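You operate a simulated robot arm through the tools that you are given. There is no shell and no other tool.

Carry out the task below with a simulated two-armed robot. There is one attempt and no reset: what you move stays moved.

JOB
Roll the cart under the hoist and pump the cradle to the mark.
Fine: close the LOWER star knob; the cart goes to the rail's end stop and is braked before you pump; the pointer ends at the green mark.

Only the result counts: the job must be done as asked and must still hold three seconds after the hand-in. Knocking over, shifting, dropping, spilling or breaking anything else fails it.

ROBOT AND FRAMES
Two 7-joint arms with fingered hands on one trunk that stands fixed in place. Base frame: the origin is at the foot of the trunk, x ahead of it, y to its left, z up. Readings come in mm, degrees, newtons and seconds.
The left shoulder is at [30, 136, 1005], the right one opposite. Payload 5 kg a hand.
The TCP of each hand is the grasp point between the finger pads, 42 mm short of the fingertips. In the tool frame z runs along the fingers and y along their closing line. The gripper opens to 208 mm. The gripper's body begins 119 mm behind the TCP. The gripper is a hand of 4 fingers: y runs from the thumb to the fingers, the wrist lies at [0, 0, -332] in the tool frame, and closing takes about 1.5 s.
Orientation is that of the tool frame in the base frame, as a unit quaternion [w, x, y, z]. With the fingers straight down and closing along the base's y, the tool's x points along the base's -x, its y along +y and its z along -z.

CONTROLS
- The arms move only by the tool arm_command. It takes "left_rows", "right_rows" or both (then of equal length, played together; a hand with none holds still); each is a list of rows, each a list of 6 numbers: the shift along the tool's x, y, z in mm, then the turn, a rotation vector about the tool's x, y, z in degrees. In form: [[tx, ty, tz, wx, wy, wz], ...]. A call has 1 to 20 rows; each row is the pose to reach, as a shift and turn from the pose commanded when the call began, along the tool's axes at that moment. "left_fingers" and "right_fingers" are, for a hand that has rows, the opening in per cent of the stroke, from 0 (shut) to 100 (fully open), set as the call begins (left out, the last holds). Each row takes 0.2 s and may step no farther than 50 mm and 8.6 degrees from the row before; otherwise, or with a gripper value out of range, the whole call is refused. Where a pose cannot be reached the arm comes as near as it can. A force on the tool above 90 N (or 10 N above the force at the start of the call, whichever is more), or a blocked arm, ends the call early, and 0.2 s more pass. The fingers move at their own pace (about 72 mm/s each) and stop on an object; they squeeze with about 33 N. The grip force told is the motor's: it shows also when the fingers shut on nothing. Time passes only in rows, and 0.2 s behind the last, so rows that repeat a pose let the fingers close. It gives the time, the measured TCP pose, the force on the tool (base axes), the opening and the grip force at its end, in the units of the frame above (readings bear some noise), with the torque about the TCP (base axes, N m) and any sound that the robot's microphone picked up, and new pictures: "show" is both (left out), scene, wrist or none (wrist: the cameras of the hands that moved).
- Cameras (640 x 400 px; columns grow to the right, rows downward): "scene" is now at [18.8, 59.8, 1728.3]; the picture's right is [0.77, -0.64, -0.00], its down [-0.49, -0.59, -0.64] and it looks along [0.41, 0.49, -0.77] (base axes); focal length 278 px, centre (320, 200). "left" rides on the left gripper at [-101, 1, -145] in its tool frame; the picture's right is [-0.01, -1.00, 0.00], its down [0.82, 0.00, -0.57] and it looks along [0.57, 0.00, 0.82] (tool axes); focal length 261 px, centre (320, 200). "right" rides on the right gripper at [101, 0, -145] in its tool frame; the picture's right is [0.00, 1.00, 0.00], its down [-0.82, 0.00, -0.57] and it looks along [-0.57, 0.00, 0.82] (tool axes); focal length 261 px, centre (320, 200). There is no depth. A picture from a camera that has moved, and an enlarged one, comes with that camera's place and axes in the base frame and with its lens.
- raise_lower(by): slides the trunk up (or, below 0, down) by that many mm; the arms and the scene camera ride with it, the base frame stays. It gives what a move gives, with no picture.
- move_fingers(finger1, finger2, finger3, thumb_bend, hand): sets how far each is bent, from 0 (flat) to 1 (curled in); at 0.3 the hand is open as for a grip, at 0.7 the pads meet at the TCP. One left out holds its place. A second passes; each finger stops where it meets its share of the squeeze, and holds until it gets a number again. A gripper value or a shape takes the hand back. It gives what a move gives, with no picture; readings hold the bend of each and the force on the fingers (four entries, about 0 where the hand has none), thumb and palm.
- hand_shape(shape, hand): the hand has 4 fingers and takes this shape, open, in about a second: jaw (thumb against the fingers, like two jaws); tri (thumb and two fingers); tip (a fingertip pinch); poke (one finger out to press); point (the index stretched); flat (the hand flat); cup (the hand cupped); fist (a fist). The gripper value then closes the fingers along that shape, each until it touches; the sizes above hold for jaw. It gives what a move gives, with no picture.
- head_to(pan, tilt): turns the head with the scene camera to pan (to the left, within 143 degrees either way) and tilt (down, from -29 to 69), counted from straight ahead of the robot. It gives what a move gives, and a new picture of the scene camera.
- inspect(camera, box): a new picture of the part [left, top, right, bottom] of that camera's present view, enlarged. It takes no simulated time.
- job_done(): hands the job in; it is judged then, once.

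Nothing tells you positions but the pictures and the camera data. Unless the task says otherwise, let go and move clear before handing in.

The tools are called by a JSON object that holds its "method" and its "body". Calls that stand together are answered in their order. arm_command: Moves the arms, as the interface text tells. Its arguments: {"type":"object","properties":{"left_rows":{"type":"array","items":{"type":"array","items":{"type":"number"}}},"left_fingers":{"type":"number"},"right_rows":{"type":"array","items":{"type":"array","items":{"type":"number"}}},"right_fingers":{"type":"number"},"show":{"type":"string","enum":["both","scene","wrist","none"]}},"required":[]} The other tools are called the same way: raise_lower (by) slides the trunk up or down; hand_shape (shape, hand) gives the hand a shape; move_fingers (finger1, finger2, finger3, thumb_bend, hand) moves the fingers one by one; head_to (pan, tilt) turns the head that bears the scene camera; inspect (camera, box) takes an enlarged picture of a part of a camera's view; job_done () hands the job in.

At the start:

```text
clock: 0.0
left_position: [390.8, 581.5, 1116.3]
left_ee_rot: [0.001, 0.0, 1.0, -0.001]
left_contact_force: [0.5, -0.6, 0.7]
left_wrist_torque: [0.02, -0.01, 0.0]
left_opening: 207.7
left_grip_force: 0.1
left_shape: jaw
left_bend: [0.3, 0.3, 0.3, 0.3]
left_finger forces: [0.0, 0.0, 0.0, 0.0, 0.1, 0.0]
right_position: [751.0, 46.7, 1181.0]
right_ee_rot: [0.0, -0.001, 1.0, 0.0]
right_contact_force: [0.4, 0.9, 0.0]
right_wrist_torque: [-0.04, -0.02, -0.01]
right_opening: 208.0
right_grip_force: 0.1
right_shape: jaw
right_bend: [0.3, 0.3, 0.3, 0.3]
right_finger forces: [0.0, 0.1, 0.0, 0.1, 0.0, 0.0]
trunk travel left (down, up): [-25.0, 465.0]
head pan, tilt: [50.5, 50.3]
```

scene: 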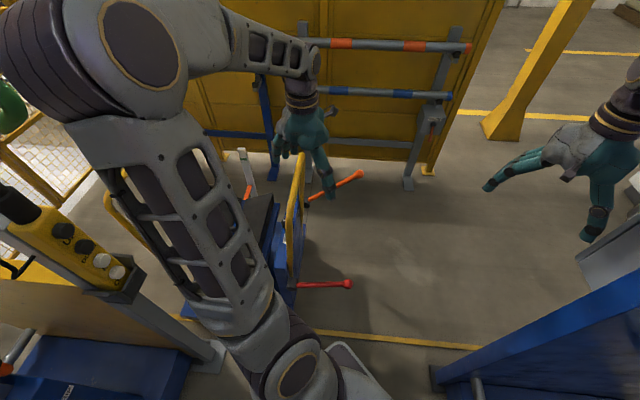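
right: 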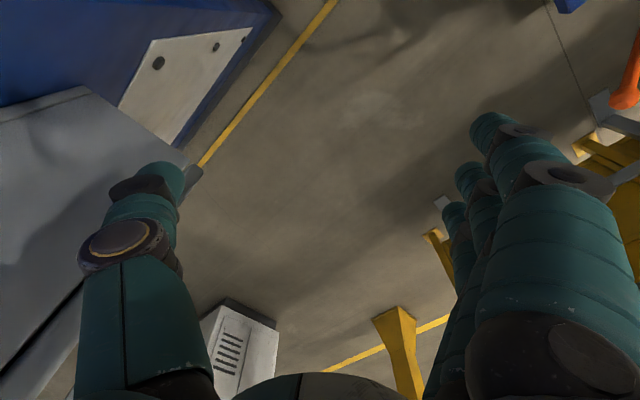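
left: 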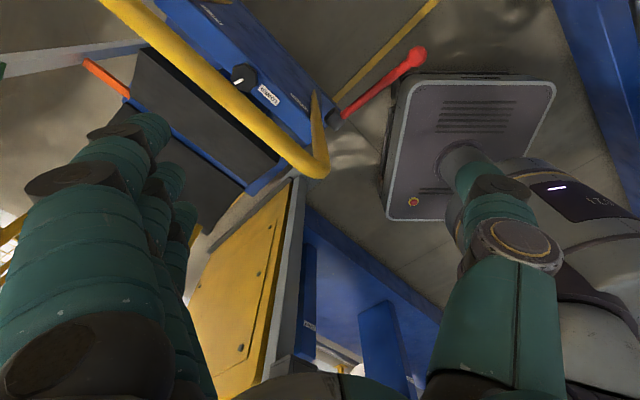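

I see a workshop with a yellow panel carrying blue/orange-banded rails, a blue cart with yellow handle and red levers, and both hands overhead. I'll look around with the head before moving anything.

{"method": "head_to", "body": {"pan": 0, "tilt": 40}}

{"method": "head_to", "body": {"pan": -50, "tilt": 40}}

{"method": "head_to", "body": {"pan": 90, "tilt": 40}}

{"method": "head_to", "body": {"pan": 40, "tilt": 20}}

```text
clock: 1.2
left_position: [390.2, 581.8, 1116.8]
left_ee_rot: [0.001, 0.0, 1.0, 0.0]
left_contact_force: [0.1, 0.3, -0.6]
left_wrist_torque: [0.01, 0.0, 0.04]
left_opening: 207.7
left_grip_force: 0.0
left_shape: jaw
left_bend: [0.3, 0.3, 0.3, 0.3]
left_finger forces: [0.0, 0.0, 0.0, 0.0, 0.1, 0.1]
right_position: [751.5, 46.2, 1181.0]
right_ee_rot: [0.0, -0.001, 1.0, 0.0]
right_contact_force: [-0.6, -0.4, 0.1]
right_wrist_torque: [0.04, 0.01, 0.01]
right_opening: 207.9
right_grip_force: 0.0
right_shape: jaw
right_bend: [0.3, 0.3, 0.3, 0.3]
right_finger forces: [0.1, 0.0, 0.1, 0.0, 0.1, 0.0]
trunk travel left (down, up): [-25.0, 465.0]
head pan, tilt: [0.0, 40.0]
camera scene: at [55.1, 0.7, 1742.9], right [0.0, -1.0, 0.0], down [-0.64, 0.0, -0.77], along [0.77, 0.0, -0.64], focal length 278 px, centre (320, 200)
```

scene: 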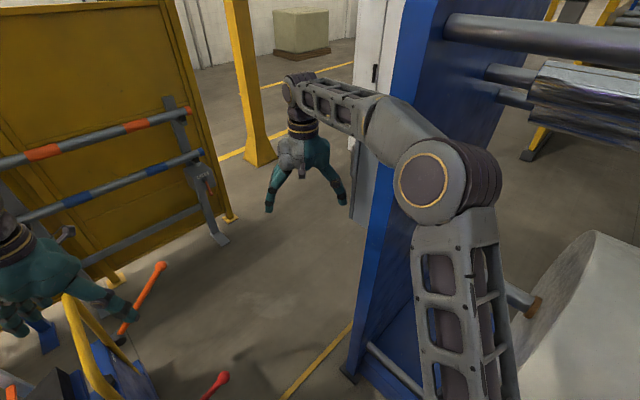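

```text
clock: 2.4
left_position: [391.2, 581.1, 1116.1]
left_ee_rot: [-0.001, -0.001, 1.0, 0.0]
left_contact_force: [0.4, 0.6, 0.9]
left_wrist_torque: [-0.03, -0.03, 0.01]
left_opening: 207.5
left_grip_force: 0.1
left_shape: jaw
left_bend: [0.3, 0.3, 0.3, 0.3]
left_finger forces: [0.0, 0.1, 0.1, 0.0, 0.1, 0.0]
right_position: [750.5, 46.8, 1180.4]
right_ee_rot: [0.0, 0.0, 1.0, 0.0]
right_contact_force: [-0.8, 0.2, 0.3]
right_wrist_torque: [-0.02, -0.02, 0.02]
right_opening: 207.8
right_grip_force: 0.1
right_shape: jaw
right_bend: [0.3, 0.3, 0.3, 0.3]
right_finger forces: [0.0, 0.0, 0.0, 0.0, 0.0, 0.0]
trunk travel left (down, up): [-25.0, 465.0]
head pan, tilt: [-50.0, 40.0]
camera scene: at [24.8, -64.5, 1742.9], right [-0.77, -0.64, 0.0], down [-0.41, 0.49, -0.77], along [0.49, -0.59, -0.64], focal length 278 px, centre (320, 200)
```

scene: 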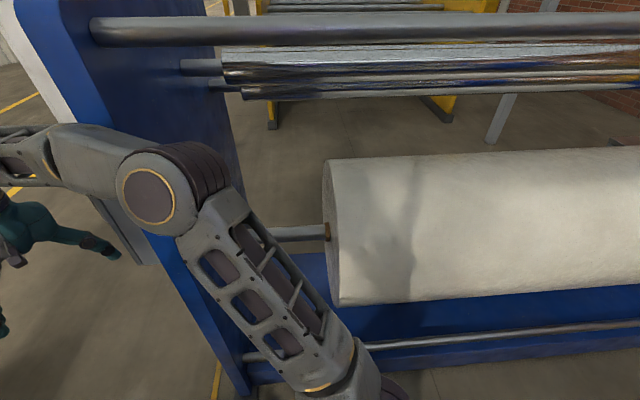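

```text
clock: 4.6
left_position: [390.6, 581.5, 1116.5]
left_ee_rot: [0.0, 0.0, 1.0, 0.0]
left_contact_force: [0.1, 0.8, -0.4]
left_wrist_torque: [0.0, 0.01, 0.01]
left_opening: 207.8
left_grip_force: 0.1
left_shape: jaw
left_bend: [0.3, 0.3, 0.3, 0.3]
left_finger forces: [0.1, 0.1, 0.0, 0.0, 0.0, 0.1]
right_position: [750.9, 46.2, 1180.5]
right_ee_rot: [0.0, 0.0, 1.0, 0.0]
right_contact_force: [-0.3, -0.2, 0.3]
right_wrist_torque: [-0.01, 0.03, 0.01]
right_opening: 207.9
right_grip_force: 0.0
right_shape: jaw
right_bend: [0.3, 0.3, 0.3, 0.3]
right_finger forces: [0.0, 0.0, 0.1, 0.0, 0.0, 0.0]
trunk travel left (down, up): [-25.0, 465.0]
head pan, tilt: [90.0, 40.0]
camera scene: at [-29.9, 85.6, 1742.9], right [1.0, 0.0, 0.0], down [0.0, -0.64, -0.77], along [0.0, 0.77, -0.64], focal length 278 px, centre (320, 200)
```

scene: 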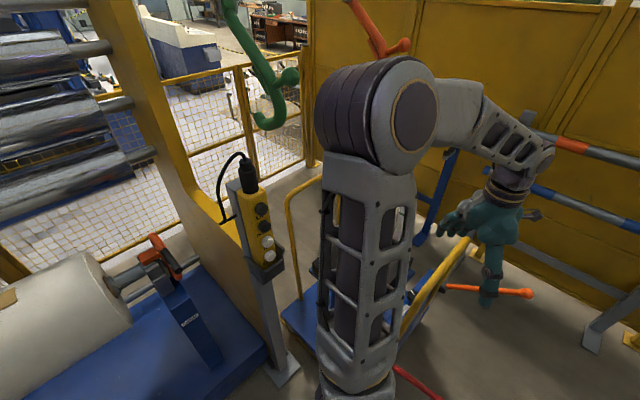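

```text
clock: 5.8
left_position: [390.2, 582.6, 1116.9]
left_ee_rot: [0.0, 0.0, 1.0, 0.0]
left_contact_force: [0.2, 0.2, 0.2]
left_wrist_torque: [-0.03, -0.03, 0.01]
left_opening: 208.0
left_grip_force: 0.1
left_shape: jaw
left_bend: [0.3, 0.3, 0.3, 0.3]
left_finger forces: [0.1, 0.0, 0.0, 0.1, 0.0, 0.0]
right_position: [750.7, 45.9, 1180.5]
right_ee_rot: [0.001, 0.001, 1.0, 0.0]
right_contact_force: [-0.1, 0.8, -0.8]
right_wrist_torque: [-0.03, -0.01, -0.02]
right_opening: 207.7
right_grip_force: 0.0
right_shape: jaw
right_bend: [0.3, 0.3, 0.3, 0.3]
right_finger forces: [0.0, 0.1, 0.1, 0.0, 0.0, 0.0]
trunk travel left (down, up): [-25.0, 465.0]
head pan, tilt: [40.0, 20.0]
camera scene: at [41.3, 60.6, 1774.3], right [0.64, -0.77, 0.0], down [-0.26, -0.22, -0.94], along [0.72, 0.6, -0.34], focal length 278 px, centre (320, 200)
```

scene: 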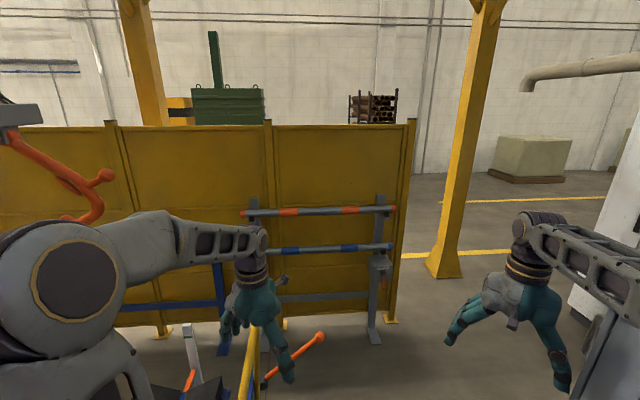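

The left arm blocks much of the view; the hoist with hooks seems to be to the left. I'll take more views around pan 60–120 before moving the arm.

{"method": "head_to", "body": {"pan": 70, "tilt": 15}}

{"method": "head_to", "body": {"pan": 70, "tilt": 60}}

{"method": "head_to", "body": {"pan": 30, "tilt": 60}}

```text
clock: 6.7
left_position: [390.2, 582.4, 1117.2]
left_ee_rot: [-0.001, -0.001, 1.0, 0.0]
left_contact_force: [-0.1, -0.4, 0.6]
left_wrist_torque: [-0.01, 0.01, 0.0]
left_opening: 207.8
left_grip_force: 0.0
left_shape: jaw
left_bend: [0.3, 0.3, 0.3, 0.3]
left_finger forces: [0.0, 0.0, 0.0, 0.0, 0.0, 0.0]
right_position: [751.0, 45.8, 1181.4]
right_ee_rot: [0.0, 0.0, 1.0, -0.001]
right_contact_force: [1.0, 0.1, -0.2]
right_wrist_torque: [0.02, 0.01, 0.01]
right_opening: 207.6
right_grip_force: 0.0
right_shape: jaw
right_bend: [0.3, 0.3, 0.3, 0.3]
right_finger forces: [0.0, 0.1, 0.1, 0.0, 0.0, 0.0]
trunk travel left (down, up): [-25.0, 465.0]
head pan, tilt: [70.0, 15.0]
camera scene: at [2.1, 88.4, 1782.4], right [0.94, -0.34, 0.0], down [-0.09, -0.24, -0.97], along [0.33, 0.91, -0.26], focal length 278 px, centre (320, 200)
```

scene: 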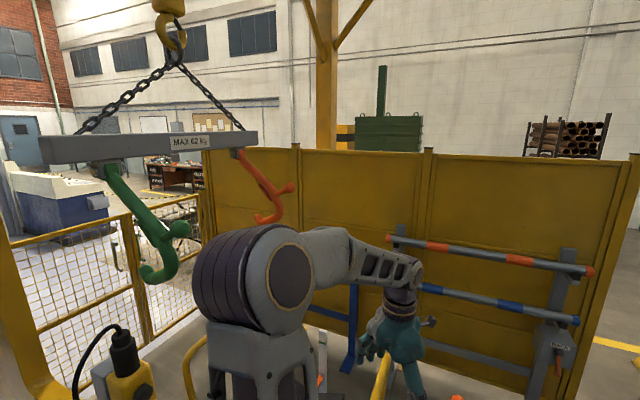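

```text
clock: 7.8
left_position: [390.9, 581.3, 1117.2]
left_ee_rot: [0.0, -0.001, 1.0, 0.0]
left_contact_force: [0.1, -0.2, -0.1]
left_wrist_torque: [0.02, 0.02, -0.01]
left_opening: 207.8
left_grip_force: 0.1
left_shape: jaw
left_bend: [0.3, 0.3, 0.3, 0.3]
left_finger forces: [0.1, 0.0, 0.0, 0.0, 0.1, 0.1]
right_position: [751.8, 46.2, 1179.7]
right_ee_rot: [-0.001, 0.0, 1.0, -0.001]
right_contact_force: [-0.6, 0.4, -1.0]
right_wrist_torque: [-0.01, -0.01, -0.02]
right_opening: 207.9
right_grip_force: 0.2
right_shape: jaw
right_bend: [0.3, 0.3, 0.3, 0.3]
right_finger forces: [0.0, 0.0, 0.0, 0.0, 0.0, 0.0]
trunk travel left (down, up): [-25.0, 465.0]
head pan, tilt: [70.0, 60.0]
camera scene: at [-7.2, 63.3, 1716.2], right [0.94, -0.34, 0.0], down [-0.3, -0.81, -0.5], along [0.17, 0.47, -0.87], focal length 278 px, centre (320, 200)
```

scene: 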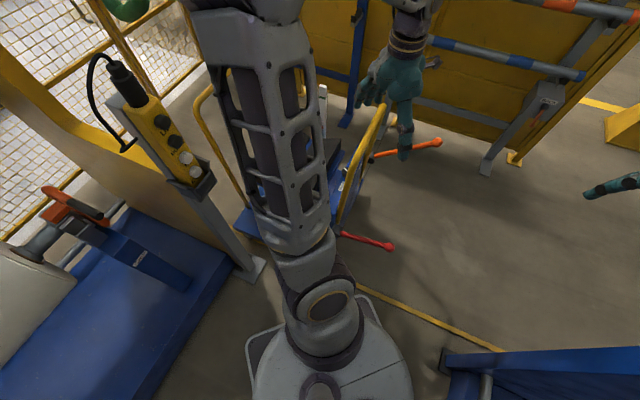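

```text
clock: 8.9
left_position: [391.4, 581.3, 1116.2]
left_ee_rot: [-0.001, 0.0, 1.0, 0.0]
left_contact_force: [0.0, -0.1, -0.1]
left_wrist_torque: [-0.02, 0.01, 0.04]
left_opening: 207.9
left_grip_force: 0.1
left_shape: jaw
left_bend: [0.3, 0.3, 0.3, 0.3]
left_finger forces: [0.0, 0.1, 0.0, 0.1, 0.1, 0.0]
right_position: [750.6, 47.3, 1183.1]
right_ee_rot: [0.0, -0.001, 1.0, 0.001]
right_contact_force: [1.1, -0.2, 0.0]
right_wrist_torque: [-0.01, -0.03, 0.0]
right_opening: 207.7
right_grip_force: 0.0
right_shape: jaw
right_bend: [0.3, 0.3, 0.3, 0.3]
right_finger forces: [0.0, 0.0, 0.1, 0.1, 0.0, 0.0]
trunk travel left (down, up): [-25.0, 465.0]
head pan, tilt: [30.0, 60.0]
camera scene: at [27.7, 34.0, 1716.2], right [0.5, -0.87, 0.0], down [-0.75, -0.43, -0.5], along [0.43, 0.25, -0.87], focal length 278 px, centre (320, 200)
```

scene: 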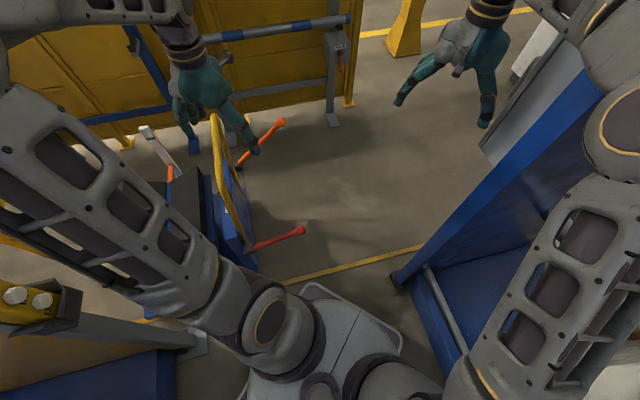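

The cart (blue, with yellow handle, orange and red levers, a black knob) is at the left. I'll enlarge the left wrist view to read the labels.

{"method": "inspect", "body": {"camera": "left", "box": [60, 0, 460, 250]}}

{"method": "inspect", "body": {"camera": "left", "box": [200, 20, 360, 120]}}

{"method": "inspect", "body": {"camera": "scene", "box": [100, 80, 340, 290]}}

```text
1.60 times, centred on (260, 125) of left
camera zoom: at [492.7, 581.7, 1261.9], right [0.01, -1.0, 0.0], down [-0.82, 0.0, 0.57], along [-0.57, 0.0, -0.82], focal length 417 px, centre (416, 320)
```

zoom: 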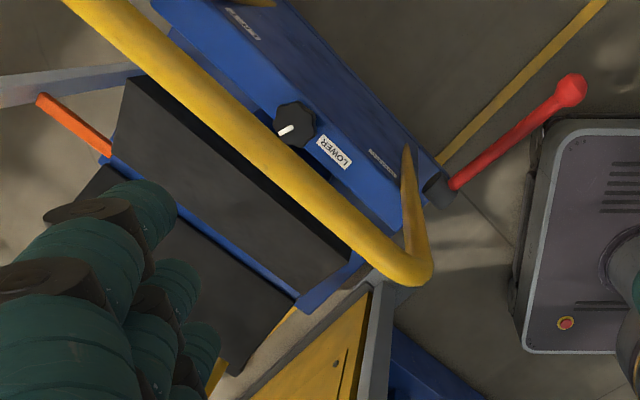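

```text
4.00 times, centred on (280, 70) of left
camera zoom: at [492.7, 581.7, 1261.9], right [0.01, -1.0, 0.0], down [-0.82, 0.0, 0.57], along [-0.57, 0.0, -0.82], focal length 1043 px, centre (480, 720)
```

zoom: 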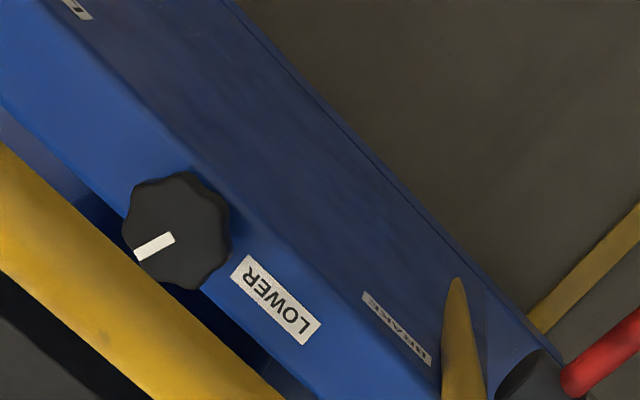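

```text
1.90 times, centred on (220, 185) of scene
camera zoom: at [27.7, 34.0, 1716.2], right [0.5, -0.87, 0.0], down [-0.75, -0.43, -0.5], along [0.43, 0.25, -0.87], focal length 529 px, centre (510, 229)
```

zoom: 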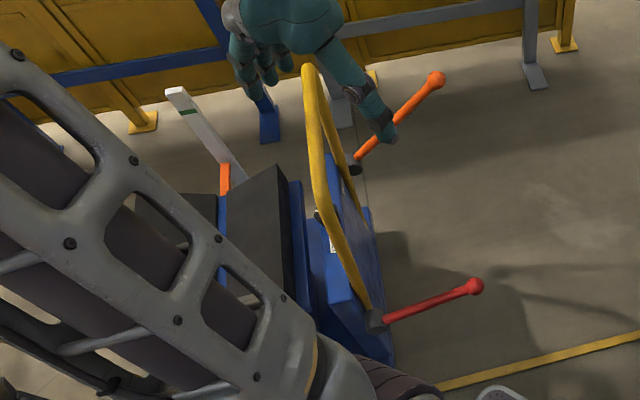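

The knob labelled LOWER sits at roughly (375, 760, 590), the red lever is labelled BRAKE, the orange lever is likely the pump, and a white post with a green mark stands behind. I'll pull the left hand up and to the right to clear the view.

{"method": "arm_command", "body": {"left_rows": [[0, -40, -20, 0, 0, 0], [-20, -80, -40, 0, 0, 0], [-40, -120, -60, 0, 0, 0], [-60, -160, -80, 0, 0, 0], [-80, -200, -100, 0, 0, 0], [-100, -240, -100, 0, 0, 0]], "show": "both"}}

{"method": "head_to", "body": {"pan": 65, "tilt": 45}}

```text
clock: 10.3
left_position: [494.5, 344.2, 1220.0]
left_ee_rot: [-0.001, -0.001, 1.0, 0.0]
left_contact_force: [0.1, -0.4, -0.2]
left_wrist_torque: [0.03, 0.06, 0.01]
left_opening: 208.1
left_grip_force: 0.0
left_shape: jaw
left_bend: [0.3, 0.3, 0.3, 0.3]
left_finger forces: [0.0, 0.1, 0.0, 0.0, 0.0, 0.1]
right_position: [752.3, 44.8, 1180.3]
right_ee_rot: [0.0, 0.0, 1.0, 0.0]
right_contact_force: [1.3, -0.7, -0.9]
right_wrist_torque: [0.12, 0.12, -0.02]
right_opening: 207.7
right_grip_force: 0.1
right_shape: jaw
right_bend: [0.3, 0.3, 0.3, 0.3]
right_finger forces: [0.0, 0.0, 0.0, 0.0, 0.0, 0.1]
trunk travel left (down, up): [-25.0, 465.0]
head pan, tilt: [30.0, 60.0]
camera scene: at [29.3, 33.1, 1716.1], right [0.5, -0.87, 0.0], down [-0.75, -0.43, -0.5], along [0.43, 0.25, -0.87], focal length 278 px, centre (320, 200)
camera left: at [596.2, 342.4, 1365.3], right [0.01, -1.0, 0.0], down [-0.82, -0.01, 0.57], along [-0.57, 0.0, -0.82], focal length 261 px, centre (320, 200)
```

scene: 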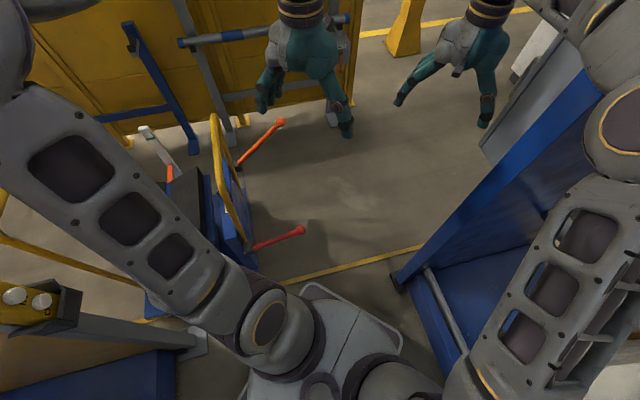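
left: 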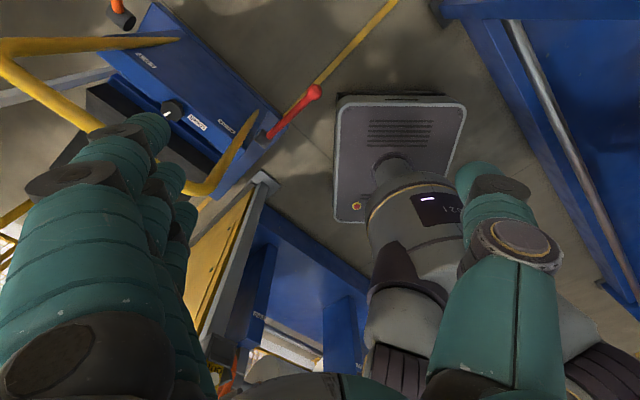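

```text
clock: 11.3
left_position: [492.7, 342.7, 1219.9]
left_ee_rot: [0.0, 0.0, 1.0, 0.0]
left_contact_force: [-0.5, 0.7, 0.2]
left_wrist_torque: [-0.01, -0.05, 0.04]
left_opening: 207.7
left_grip_force: 0.1
left_shape: jaw
left_bend: [0.3, 0.3, 0.3, 0.3]
left_finger forces: [0.0, 0.1, 0.1, 0.1, 0.0, 0.0]
right_position: [750.3, 44.8, 1180.7]
right_ee_rot: [-0.001, -0.001, 1.0, 0.0]
right_contact_force: [-0.3, 0.3, -0.4]
right_wrist_torque: [0.03, 0.02, -0.03]
right_opening: 207.9
right_grip_force: 0.2
right_shape: jaw
right_bend: [0.3, 0.3, 0.3, 0.3]
right_finger forces: [0.0, 0.0, 0.0, 0.0, 0.0, 0.0]
trunk travel left (down, up): [-25.0, 465.0]
head pan, tilt: [65.0, 45.0]
camera scene: at [4.3, 74.3, 1735.6], right [0.91, -0.42, 0.0], down [-0.3, -0.64, -0.71], along [0.3, 0.64, -0.71], focal length 278 px, centre (320, 200)
```

scene: 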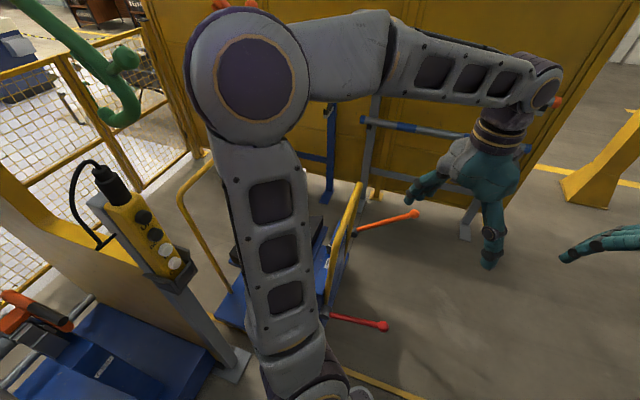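

The cart is better visible from the left wrist camera now. I'll enlarge it to read the labels and map its geometry.

{"method": "inspect", "body": {"camera": "left", "box": [0, 0, 340, 212]}}

{"method": "inspect", "body": {"camera": "left", "box": [100, 0, 260, 100]}}

{"method": "inspect", "body": {"camera": "left", "box": [140, 90, 300, 190]}}

{"method": "inspect", "body": {"camera": "scene", "box": [180, 170, 420, 350]}}

```text
1.88 times, centred on (170, 106) of left
camera zoom: at [594.7, 343.2, 1365.7], right [0.01, -1.0, 0.0], down [-0.82, 0.0, 0.57], along [-0.57, 0.0, -0.82], focal length 491 px, centre (602, 377)
```

zoom: 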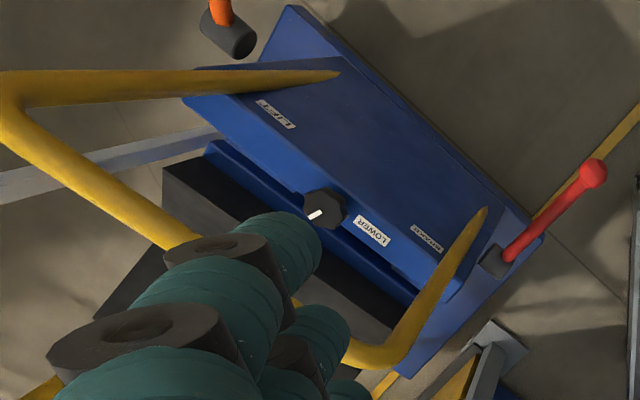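

```text
4.00 times, centred on (180, 50) of left
camera zoom: at [594.7, 343.2, 1365.7], right [0.01, -1.0, 0.0], down [-0.82, 0.0, 0.57], along [-0.57, 0.0, -0.82], focal length 1043 px, centre (880, 800)
```

zoom: 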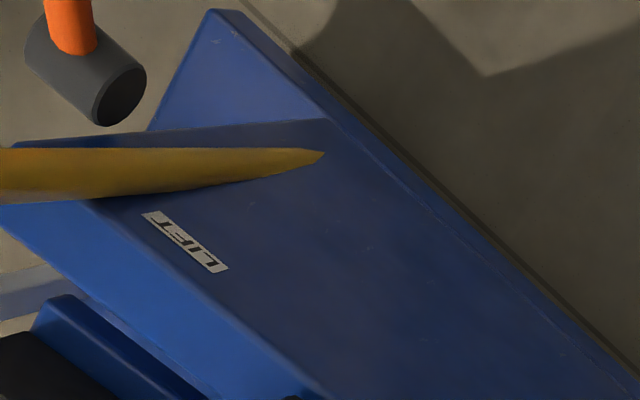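

```text
4.00 times, centred on (220, 140) of left
camera zoom: at [594.7, 343.2, 1365.7], right [0.01, -1.0, 0.0], down [-0.82, 0.0, 0.57], along [-0.57, 0.0, -0.82], focal length 1043 px, centre (720, 440)
```

zoom: 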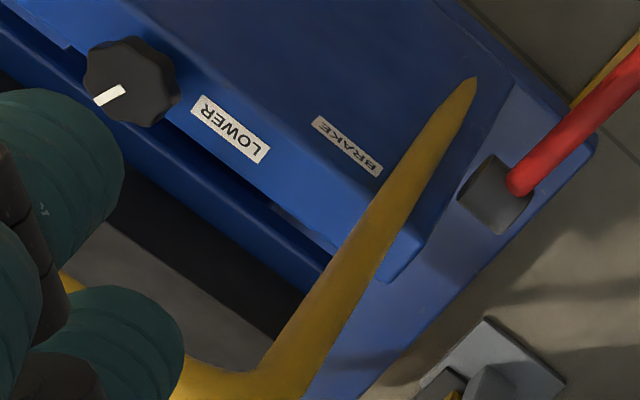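

```text
2.22 times, centred on (300, 260) of scene
camera zoom: at [4.3, 74.3, 1735.6], right [0.91, -0.42, 0.0], down [-0.3, -0.64, -0.71], along [0.3, 0.64, -0.71], focal length 617 px, centre (364, 67)
```

zoom: 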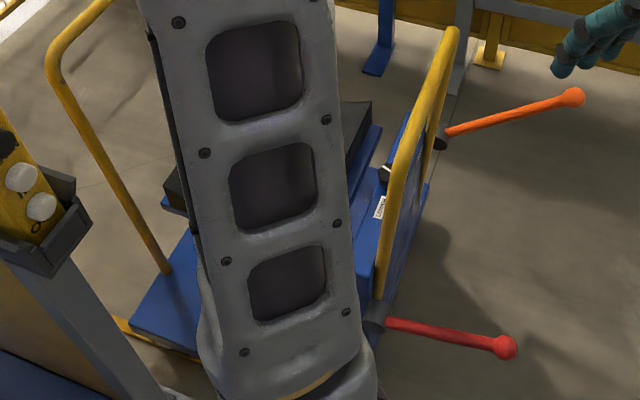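

The console's labels read LIFT (orange lever), BRAKE (red lever) and LOWER (star knob). Triangulating gives knob top ≈ (384, 750, 635), brake ball ≈ (425, 358, 580), lift ball ≈ (763, 669, 780), and a handle bar from (289, 582, 886) to (548, 849, 886). I'll turn the left hand so its camera looks toward the cart's far side to find the rail and stop.

{"method": "arm_command", "body": {"left_rows": [[10, -8, -8, 0, 0, 8], [20, -16, -16, 0, 0, 16], [30, -24, -24, 0, 0, 24], [40, -32, -32, 0, 0, 32], [50, -40, -40, 0, 0, 40], [60, -48, -48, 0, 0, 48], [70, -56, -56, 0, 0, 56], [80, -64, -64, 0, 0, 64], [90, -72, -72, 0, 0, 72]], "show": "both"}}

```text
clock: 13.3
left_position: [400.7, 271.6, 1288.6]
left_ee_rot: [0.0, 0.588, 0.809, 0.001]
left_contact_force: [-0.3, 0.1, -0.4]
left_wrist_torque: [0.03, 0.01, 0.0]
left_opening: 207.8
left_grip_force: 0.1
left_shape: jaw
left_bend: [0.3, 0.3, 0.3, 0.3]
left_finger forces: [0.0, 0.1, 0.0, 0.1, 0.0, 0.1]
right_position: [750.0, 45.6, 1179.8]
right_ee_rot: [0.0, 0.0, 1.0, -0.001]
right_contact_force: [0.0, -0.3, 0.3]
right_wrist_torque: [0.05, -0.01, 0.03]
right_opening: 207.9
right_grip_force: 0.2
right_shape: jaw
right_bend: [0.3, 0.3, 0.3, 0.3]
right_finger forces: [0.1, 0.0, 0.1, 0.0, 0.0, 0.0]
trunk travel left (down, up): [-25.0, 465.0]
head pan, tilt: [65.0, 45.0]
camera scene: at [4.1, 74.0, 1735.7], right [0.91, -0.42, 0.0], down [-0.3, -0.64, -0.71], along [0.3, 0.64, -0.71], focal length 278 px, centre (320, 200)
camera left: at [434.0, 175.3, 1434.3], right [-0.95, -0.31, 0.0], down [-0.26, 0.78, 0.57], along [-0.18, 0.54, -0.82], focal length 261 px, centre (320, 200)
```

scene: 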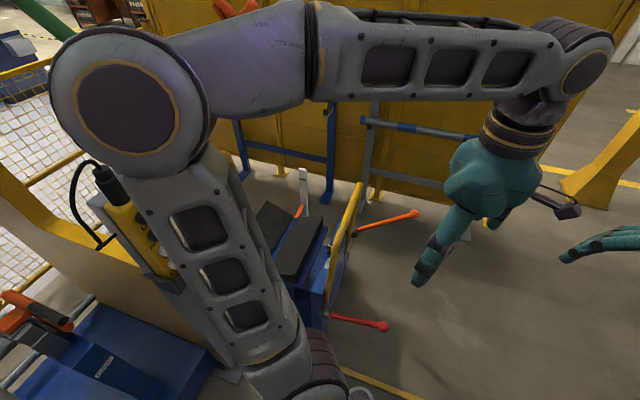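
left: 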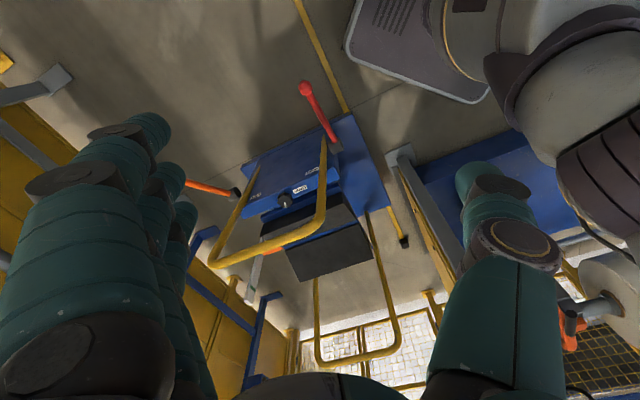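

Now the whole cart shows from above (image upside-down). I'll enlarge it to find rail, stop, mast, and pointer.

{"method": "inspect", "body": {"camera": "left", "box": [160, 60, 480, 260]}}

{"method": "inspect", "body": {"camera": "left", "box": [180, 200, 500, 400]}}

{"method": "inspect", "body": {"camera": "scene", "box": [220, 150, 420, 350]}}

{"method": "head_to", "body": {"pan": 75, "tilt": 0}}

```text
2.00 times, centred on (320, 160) of left
camera zoom: at [434.0, 175.3, 1434.3], right [-0.95, -0.31, 0.0], down [-0.26, 0.78, 0.57], along [-0.18, 0.54, -0.82], focal length 521 px, centre (320, 280)
```

zoom: 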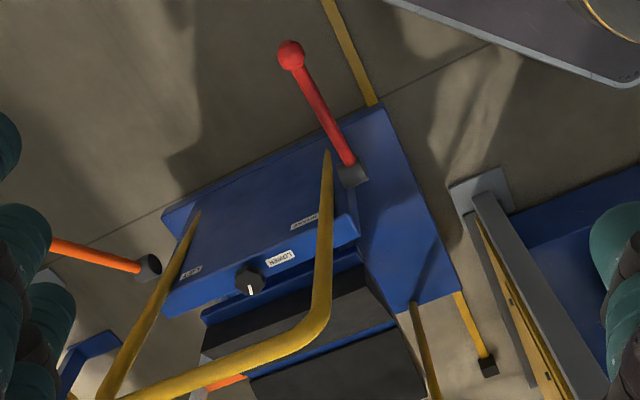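

```text
2.00 times, centred on (340, 300) of left
camera zoom: at [434.0, 175.3, 1434.3], right [-0.95, -0.31, 0.0], down [-0.26, 0.78, 0.57], along [-0.18, 0.54, -0.82], focal length 521 px, centre (280, 0)
```

zoom: 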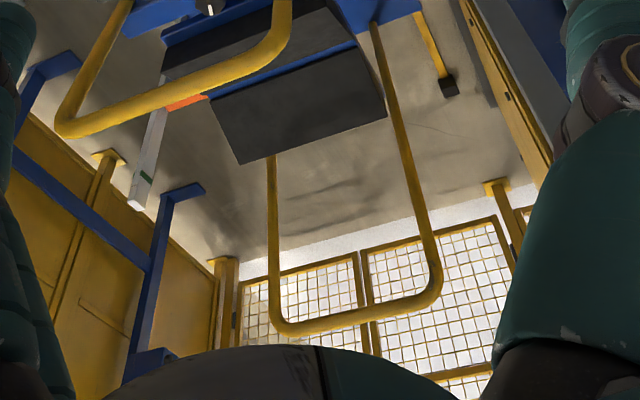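

```text
2.00 times, centred on (320, 250) of scene
camera zoom: at [4.1, 74.0, 1735.7], right [0.91, -0.42, 0.0], down [-0.3, -0.64, -0.71], along [0.3, 0.64, -0.71], focal length 555 px, centre (320, 100)
```

zoom: 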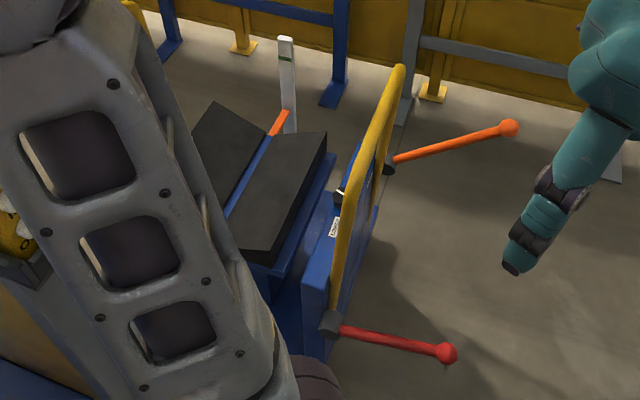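

```text
clock: 14.4
left_position: [401.8, 271.6, 1289.2]
left_ee_rot: [0.0, 0.587, 0.809, 0.0]
left_contact_force: [-0.1, -0.2, 0.4]
left_wrist_torque: [-0.02, -0.04, 0.03]
left_opening: 207.8
left_grip_force: 0.0
left_shape: jaw
left_bend: [0.3, 0.3, 0.3, 0.3]
left_finger forces: [0.0, 0.0, 0.0, 0.0, 0.0, 0.1]
right_position: [750.8, 46.4, 1181.1]
right_ee_rot: [0.0, 0.0, 1.0, 0.0]
right_contact_force: [0.2, 0.1, -0.4]
right_wrist_torque: [-0.01, -0.02, 0.02]
right_opening: 207.7
right_grip_force: 0.0
right_shape: jaw
right_bend: [0.3, 0.3, 0.3, 0.3]
right_finger forces: [0.0, 0.1, 0.0, 0.0, 0.0, 0.0]
trunk travel left (down, up): [-25.0, 465.0]
head pan, tilt: [75.0, 0.0]
camera scene: at [-6.7, 87.5, 1806.5], right [0.97, -0.26, 0.0], down [0.0, 0.0, -1.0], along [0.26, 0.97, 0.0], focal length 278 px, centre (320, 200)
```

scene: 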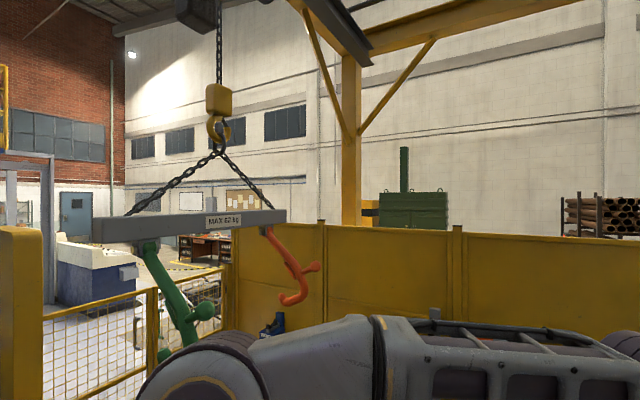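

The floor rail is the yellow strip running along x+y≈691 (45° diagonal), with a black end stop near s≈1.3 m along (−1,1)/√2. So the cart rolls about half a metre toward (−x,+y), under the spreader. I'll close the LOWER knob first while it is within easy reach; first a close look at it with the left wrist camera.

{"method": "arm_command", "body": {"left_rows": [[22, 25, 27, 0, 0, -2.7], [44, 51, 53, 0, 0, -5.4], [66, 76, 80, 0, 0, -8.1], [88, 102, 106, 0, 0, -10.8], [110, 127, 133, 0, 0, -13.5], [131, 152, 160, 0, 0, -16.2], [153, 178, 186, 0, 0, -18.9], [175, 203, 213, 0, 0, -21.6], [197, 229, 239, 0, 0, -24.3], [219, 254, 266, 0, 0, -27]], "show": "both"}}

{"method": "inspect", "body": {"camera": "left", "box": [160, 50, 480, 250]}}

{"method": "head_to", "body": {"pan": 65, "tilt": 45}}

```text
clock: 16.6
left_position: [578.3, 554.5, 1025.4]
left_ee_rot: [-0.001, 0.382, 0.924, 0.0]
left_contact_force: [1.2, 0.1, -0.9]
left_wrist_torque: [-0.08, 0.08, 0.01]
left_opening: 207.7
left_grip_force: 0.0
left_shape: jaw
left_bend: [0.3, 0.3, 0.3, 0.3]
left_finger forces: [0.1, 0.0, 0.1, 0.0, 0.0, 0.1]
right_position: [751.1, 47.3, 1179.6]
right_ee_rot: [-0.001, -0.001, 1.0, -0.001]
right_contact_force: [-0.1, 1.2, -1.4]
right_wrist_torque: [-0.13, 0.1, 0.03]
right_opening: 207.9
right_grip_force: 0.0
right_shape: jaw
right_bend: [0.3, 0.3, 0.3, 0.3]
right_finger forces: [0.0, 0.0, 0.1, 0.1, 0.1, 0.0]
trunk travel left (down, up): [-25.0, 465.0]
head pan, tilt: [75.0, 0.0]
camera scene: at [-4.8, 88.7, 1806.4], right [0.97, -0.26, 0.0], down [0.0, 0.0, -1.0], along [0.26, 0.97, 0.0], focal length 278 px, centre (320, 200)
camera left: at [650.5, 483.4, 1169.8], right [-0.7, -0.71, 0.0], down [-0.58, 0.58, 0.57], along [-0.41, 0.4, -0.82], focal length 261 px, centre (320, 200)
```

scene: 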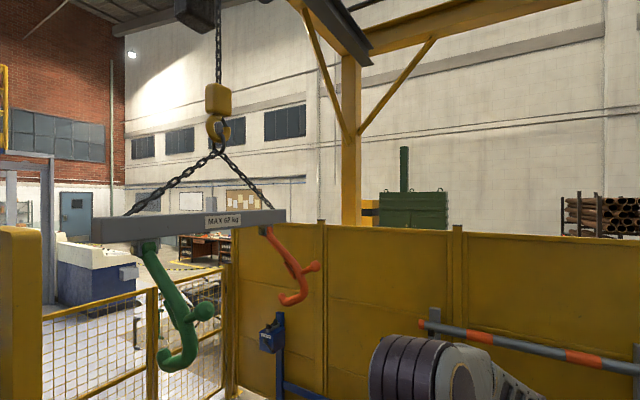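
left: 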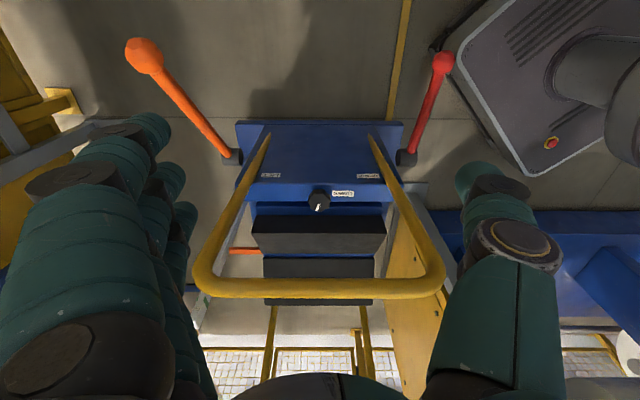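

```text
2.00 times, centred on (320, 150) of left
camera zoom: at [650.5, 483.4, 1169.8], right [-0.7, -0.71, 0.0], down [-0.58, 0.58, 0.57], along [-0.41, 0.4, -0.82], focal length 521 px, centre (320, 300)
```

zoom: 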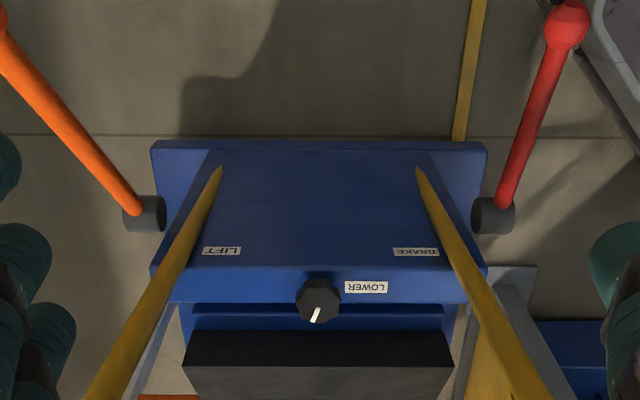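

```text
clock: 17.8
left_position: [577.4, 554.0, 1026.1]
left_ee_rot: [0.0, 0.383, 0.924, 0.0]
left_contact_force: [0.2, 0.9, 0.4]
left_wrist_torque: [0.03, -0.01, -0.01]
left_opening: 208.0
left_grip_force: 0.1
left_shape: jaw
left_bend: [0.3, 0.3, 0.3, 0.3]
left_finger forces: [0.1, 0.1, 0.0, 0.0, 0.0, 0.1]
right_position: [751.0, 45.8, 1180.6]
right_ee_rot: [0.0, 0.0, 1.0, 0.0]
right_contact_force: [-0.1, 0.2, -0.5]
right_wrist_torque: [-0.01, 0.0, 0.0]
right_opening: 208.0
right_grip_force: 0.0
right_shape: jaw
right_bend: [0.3, 0.3, 0.3, 0.3]
right_finger forces: [0.0, 0.0, 0.0, 0.0, 0.0, 0.0]
trunk travel left (down, up): [-25.0, 465.0]
head pan, tilt: [65.0, 45.0]
camera scene: at [4.4, 74.3, 1735.7], right [0.91, -0.42, 0.0], down [-0.3, -0.64, -0.71], along [0.3, 0.64, -0.71], focal length 278 px, centre (320, 200)
```

scene: 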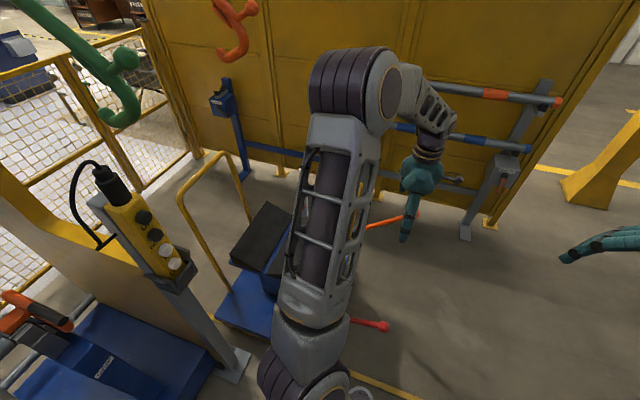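

A nice view from the operator side: the handle bar is nearly right above the knob (s≈240, z≈888), and the knob sits on the narrow horizontal console top. I'll zoom on the knob.

{"method": "inspect", "body": {"camera": "left", "box": [270, 170, 370, 232]}}

{"method": "inspect", "body": {"camera": "left", "box": [180, 180, 460, 355]}}

{"method": "inspect", "body": {"camera": "scene", "box": [160, 140, 320, 340]}}

```text
6.40 times, centred on (320, 201) of left
camera zoom: at [649.1, 481.7, 1171.3], right [-0.7, -0.71, 0.0], down [-0.58, 0.58, 0.57], along [-0.41, 0.4, -0.82], focal length 1668 px, centre (320, 194)
```

zoom: 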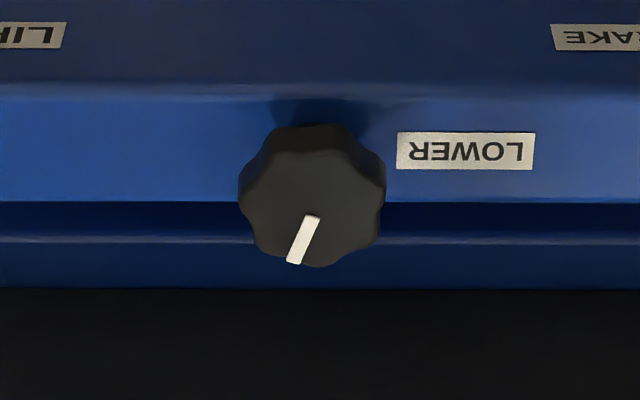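

```text
2.29 times, centred on (320, 268) of left
camera zoom: at [649.1, 481.7, 1171.3], right [-0.7, -0.71, 0.0], down [-0.58, 0.58, 0.57], along [-0.41, 0.4, -0.82], focal length 596 px, centre (320, 46)
```

zoom: 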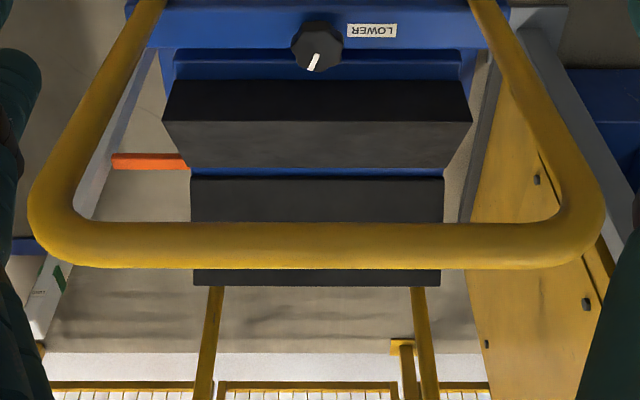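

```text
2.00 times, centred on (240, 240) of scene
camera zoom: at [4.4, 74.3, 1735.7], right [0.91, -0.42, 0.0], down [-0.3, -0.64, -0.71], along [0.3, 0.64, -0.71], focal length 555 px, centre (480, 120)
```

zoom: 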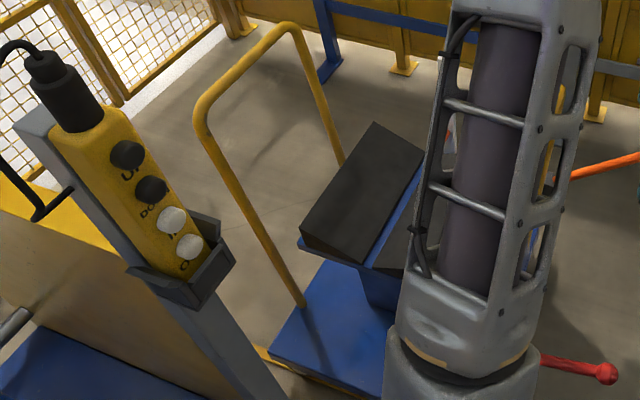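

The knob (≈57 mm wide, top ≈ z 635, axis vertical, white marker toward the cradle) sits under the bar. I'll lean the left hand 40° so it comes in from the operator side beneath the bar, between the posts, and stop short of the knob for a check.

{"method": "arm_command", "body": {"left_rows": [[20, 0, 34, 0, 8, 0], [42, 1, 68, 0, 16, 0], [64, 1, 102, 0, 24, 0], [86, 2, 136, 0, 32, 0], [108, 2, 170, 0, 40, 0], [130, 3, 204, 0, 40, 0], [152, 3, 238, 0, 40, 0], [176, 3, 273, 0, 40, 0], [199, 3, 300, 0, 40, 0]], "left_fingers": 60, "show": "both"}}

{"method": "inspect", "body": {"camera": "left", "box": [220, 120, 420, 280]}}

```text
clock: 19.8
left_position: [436.0, 698.6, 723.9]
left_ee_rot: [-0.316, 0.36, 0.868, 0.132]
left_contact_force: [0.5, -0.3, 0.0]
left_wrist_torque: [0.04, 0.05, 0.07]
left_opening: 125.1
left_grip_force: 0.0
left_shape: jaw
left_bend: [0.32, 0.32, 0.32, 0.7]
left_finger forces: [0.0, 0.0, 0.0, 0.0, 0.0, 0.1]
right_position: [750.6, 47.2, 1180.3]
right_ee_rot: [-0.001, 0.0, 1.0, 0.0]
right_contact_force: [-0.4, 1.0, 0.3]
right_wrist_torque: [-0.1, 0.05, 0.02]
right_opening: 208.0
right_grip_force: 0.0
right_shape: jaw
right_bend: [0.3, 0.3, 0.3, 0.3]
right_finger forces: [0.0, 0.0, 0.1, 0.0, 0.0, 0.0]
trunk travel left (down, up): [-25.0, 465.0]
head pan, tilt: [65.0, 45.0]
camera scene: at [5.0, 75.0, 1735.6], right [0.91, -0.42, 0.0], down [-0.3, -0.64, -0.71], along [0.3, 0.64, -0.71], focal length 278 px, centre (320, 200)
camera left: at [558.2, 578.5, 769.5], right [-0.7, -0.71, 0.0], down [-0.19, 0.18, 0.97], along [-0.68, 0.68, -0.26], focal length 261 px, centre (320, 200)
```

scene: 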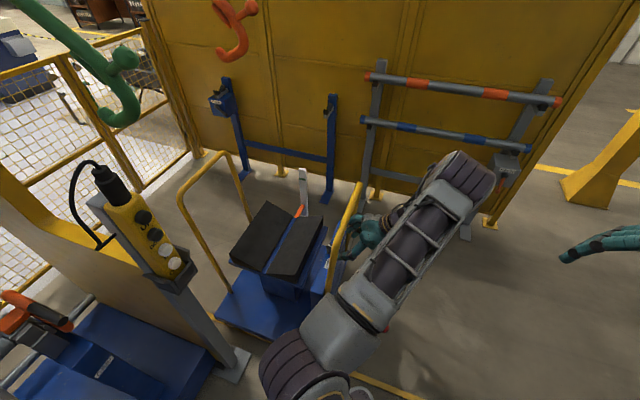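
left: 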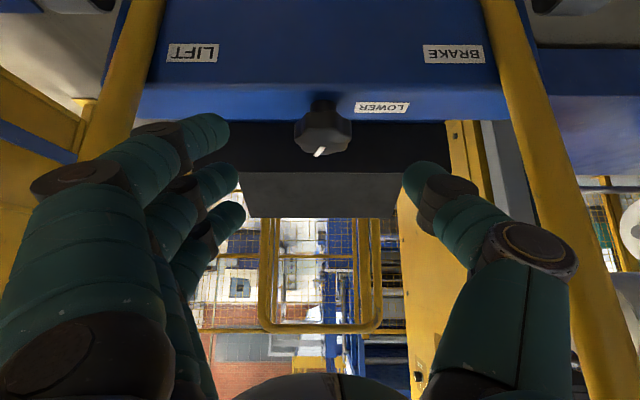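

```text
2.50 times, centred on (320, 200) of left
camera zoom: at [558.2, 578.5, 769.5], right [-0.7, -0.71, 0.0], down [-0.19, 0.18, 0.97], along [-0.68, 0.68, -0.26], focal length 652 px, centre (320, 200)
```

zoom: 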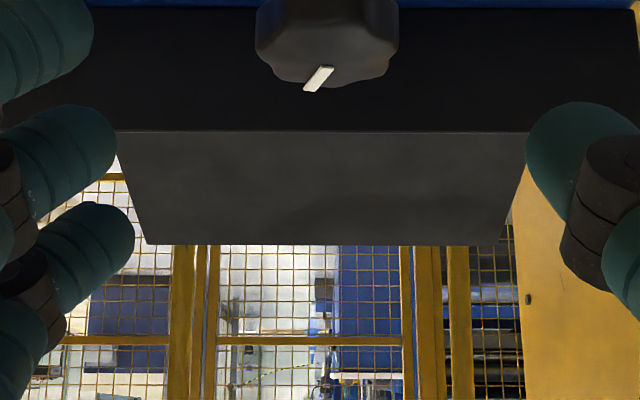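

The fingers straddle the knob fine, but three fingers side by side would hit the console at this lean. I'll try the "tip" and "tri" shapes and see how they look.

{"method": "hand_shape", "body": {"hand": "left", "shape": "tip"}}

{"method": "inspect", "body": {"camera": "left", "box": [0, 0, 640, 400]}}

{"method": "hand_shape", "body": {"hand": "left", "shape": "tri"}}

{"method": "inspect", "body": {"camera": "left", "box": [0, 0, 640, 400]}}

```text
clock: 20.7
left_position: [434.2, 698.4, 725.1]
left_ee_rot: [-0.318, 0.358, 0.868, 0.13]
left_contact_force: [-8.4, -2.2, -0.7]
left_wrist_torque: [-0.07, -0.03, 0.86]
left_opening: 207.8
left_grip_force: 0.1
left_shape: tip
left_bend: [0.06, 0.3, 0.12, 0.3]
left_finger forces: [0.1, 0.0, 8.4, 0.0, 0.1, 0.0]
right_position: [751.1, 47.8, 1180.8]
right_ee_rot: [0.0, 0.0, 1.0, 0.0]
right_contact_force: [-0.4, -0.4, -0.3]
right_wrist_torque: [0.01, 0.04, 0.02]
right_opening: 207.8
right_grip_force: 0.1
right_shape: jaw
right_bend: [0.3, 0.3, 0.3, 0.3]
right_finger forces: [0.1, 0.0, 0.0, 0.0, 0.0, 0.0]
trunk travel left (down, up): [-25.0, 465.0]
head pan, tilt: [65.0, 45.0]
```

```text
1.00 times, centred on (320, 200) of left (not enlarged: the box is as wide or as high as the picture)
camera zoom: at [556.4, 578.5, 770.3], right [-0.7, -0.71, 0.0], down [-0.19, 0.18, 0.97], along [-0.69, 0.68, -0.26], focal length 261 px, centre (320, 200)
```

zoom: 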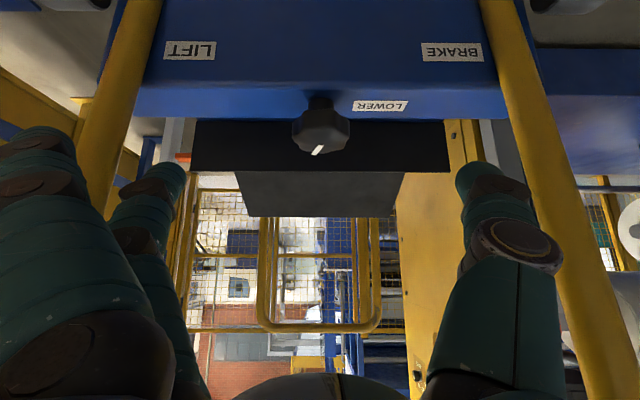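

```text
clock: 21.6
left_position: [434.6, 699.9, 723.9]
left_ee_rot: [-0.317, 0.359, 0.868, 0.131]
left_contact_force: [-10.6, -0.1, 1.4]
left_wrist_torque: [0.17, -0.19, 1.33]
left_opening: 207.9
left_grip_force: 0.0
left_shape: tri
left_bend: [0.3, 0.3, 0.13, 0.3]
left_finger forces: [0.0, 0.0, 10.1, 0.1, 0.0, 0.0]
right_position: [752.1, 45.9, 1181.5]
right_ee_rot: [0.002, -0.001, 1.0, 0.0]
right_contact_force: [0.2, -0.1, -0.5]
right_wrist_torque: [-0.03, 0.0, 0.01]
right_opening: 208.1
right_grip_force: 0.0
right_shape: jaw
right_bend: [0.3, 0.3, 0.3, 0.3]
right_finger forces: [0.1, 0.1, 0.0, 0.0, 0.0, 0.0]
trunk travel left (down, up): [-25.0, 465.0]
head pan, tilt: [65.0, 45.0]
```

```text
1.00 times, centred on (320, 200) of left (not enlarged: the box is as wide or as high as the picture)
camera zoom: at [556.9, 578.6, 770.6], right [-0.7, -0.71, 0.0], down [-0.19, 0.18, 0.97], along [-0.69, 0.68, -0.26], focal length 261 px, centre (320, 200)
```

zoom: 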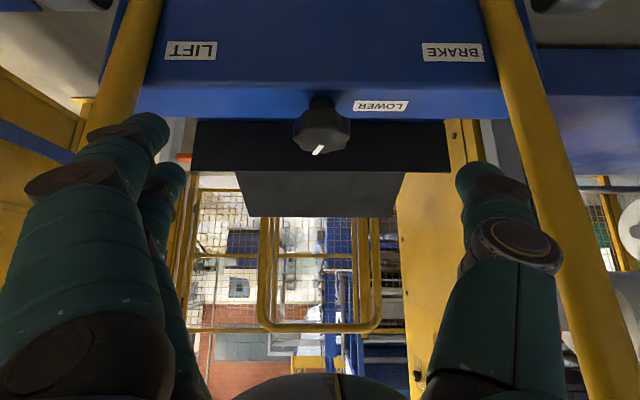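

Finger 3 stretches against the lift-side post in these shapes, so I'll curl fingers 1 and 3 in out of the way and keep only finger 2 and the thumb for a pinch.

{"method": "move_fingers", "body": {"hand": "left", "finger1": 1.0, "finger2": 0.4, "finger3": 1.0, "thumb_bend": 0.5}}

{"method": "inspect", "body": {"camera": "left", "box": [0, 0, 640, 400]}}

```text
clock: 22.6
left_position: [436.0, 699.3, 722.8]
left_ee_rot: [-0.316, 0.36, 0.868, 0.131]
left_contact_force: [-0.4, 0.3, 0.4]
left_wrist_torque: [-0.02, -0.01, -0.02]
left_opening: 84.8
left_grip_force: 0.0
left_shape: fingers
left_bend: [1.0, 0.4, 1.0, 0.5]
left_finger forces: [0.0, 0.0, 0.1, 0.0, 0.1, 0.1]
right_position: [751.7, 46.1, 1182.5]
right_ee_rot: [0.0, 0.0, 1.0, -0.001]
right_contact_force: [0.0, -0.4, -0.1]
right_wrist_torque: [-0.01, 0.01, 0.0]
right_opening: 207.7
right_grip_force: 0.1
right_shape: jaw
right_bend: [0.3, 0.3, 0.3, 0.3]
right_finger forces: [0.0, 0.1, 0.0, 0.1, 0.2, 0.0]
trunk travel left (down, up): [-25.0, 465.0]
head pan, tilt: [65.0, 45.0]
```

```text
1.00 times, centred on (320, 200) of left (not enlarged: the box is as wide or as high as the picture)
camera zoom: at [557.6, 578.3, 770.1], right [-0.7, -0.71, 0.0], down [-0.19, 0.18, 0.97], along [-0.68, 0.68, -0.26], focal length 261 px, centre (320, 200)
```

zoom: 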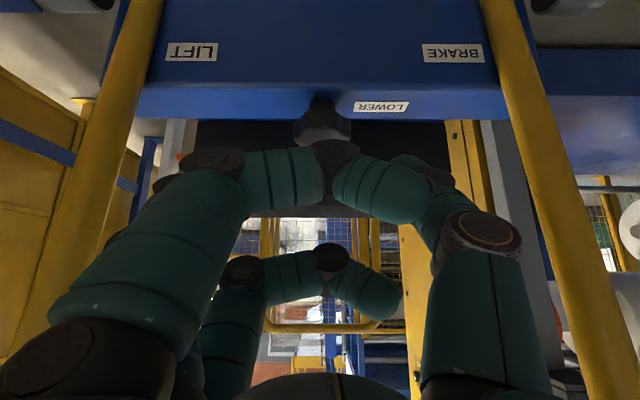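

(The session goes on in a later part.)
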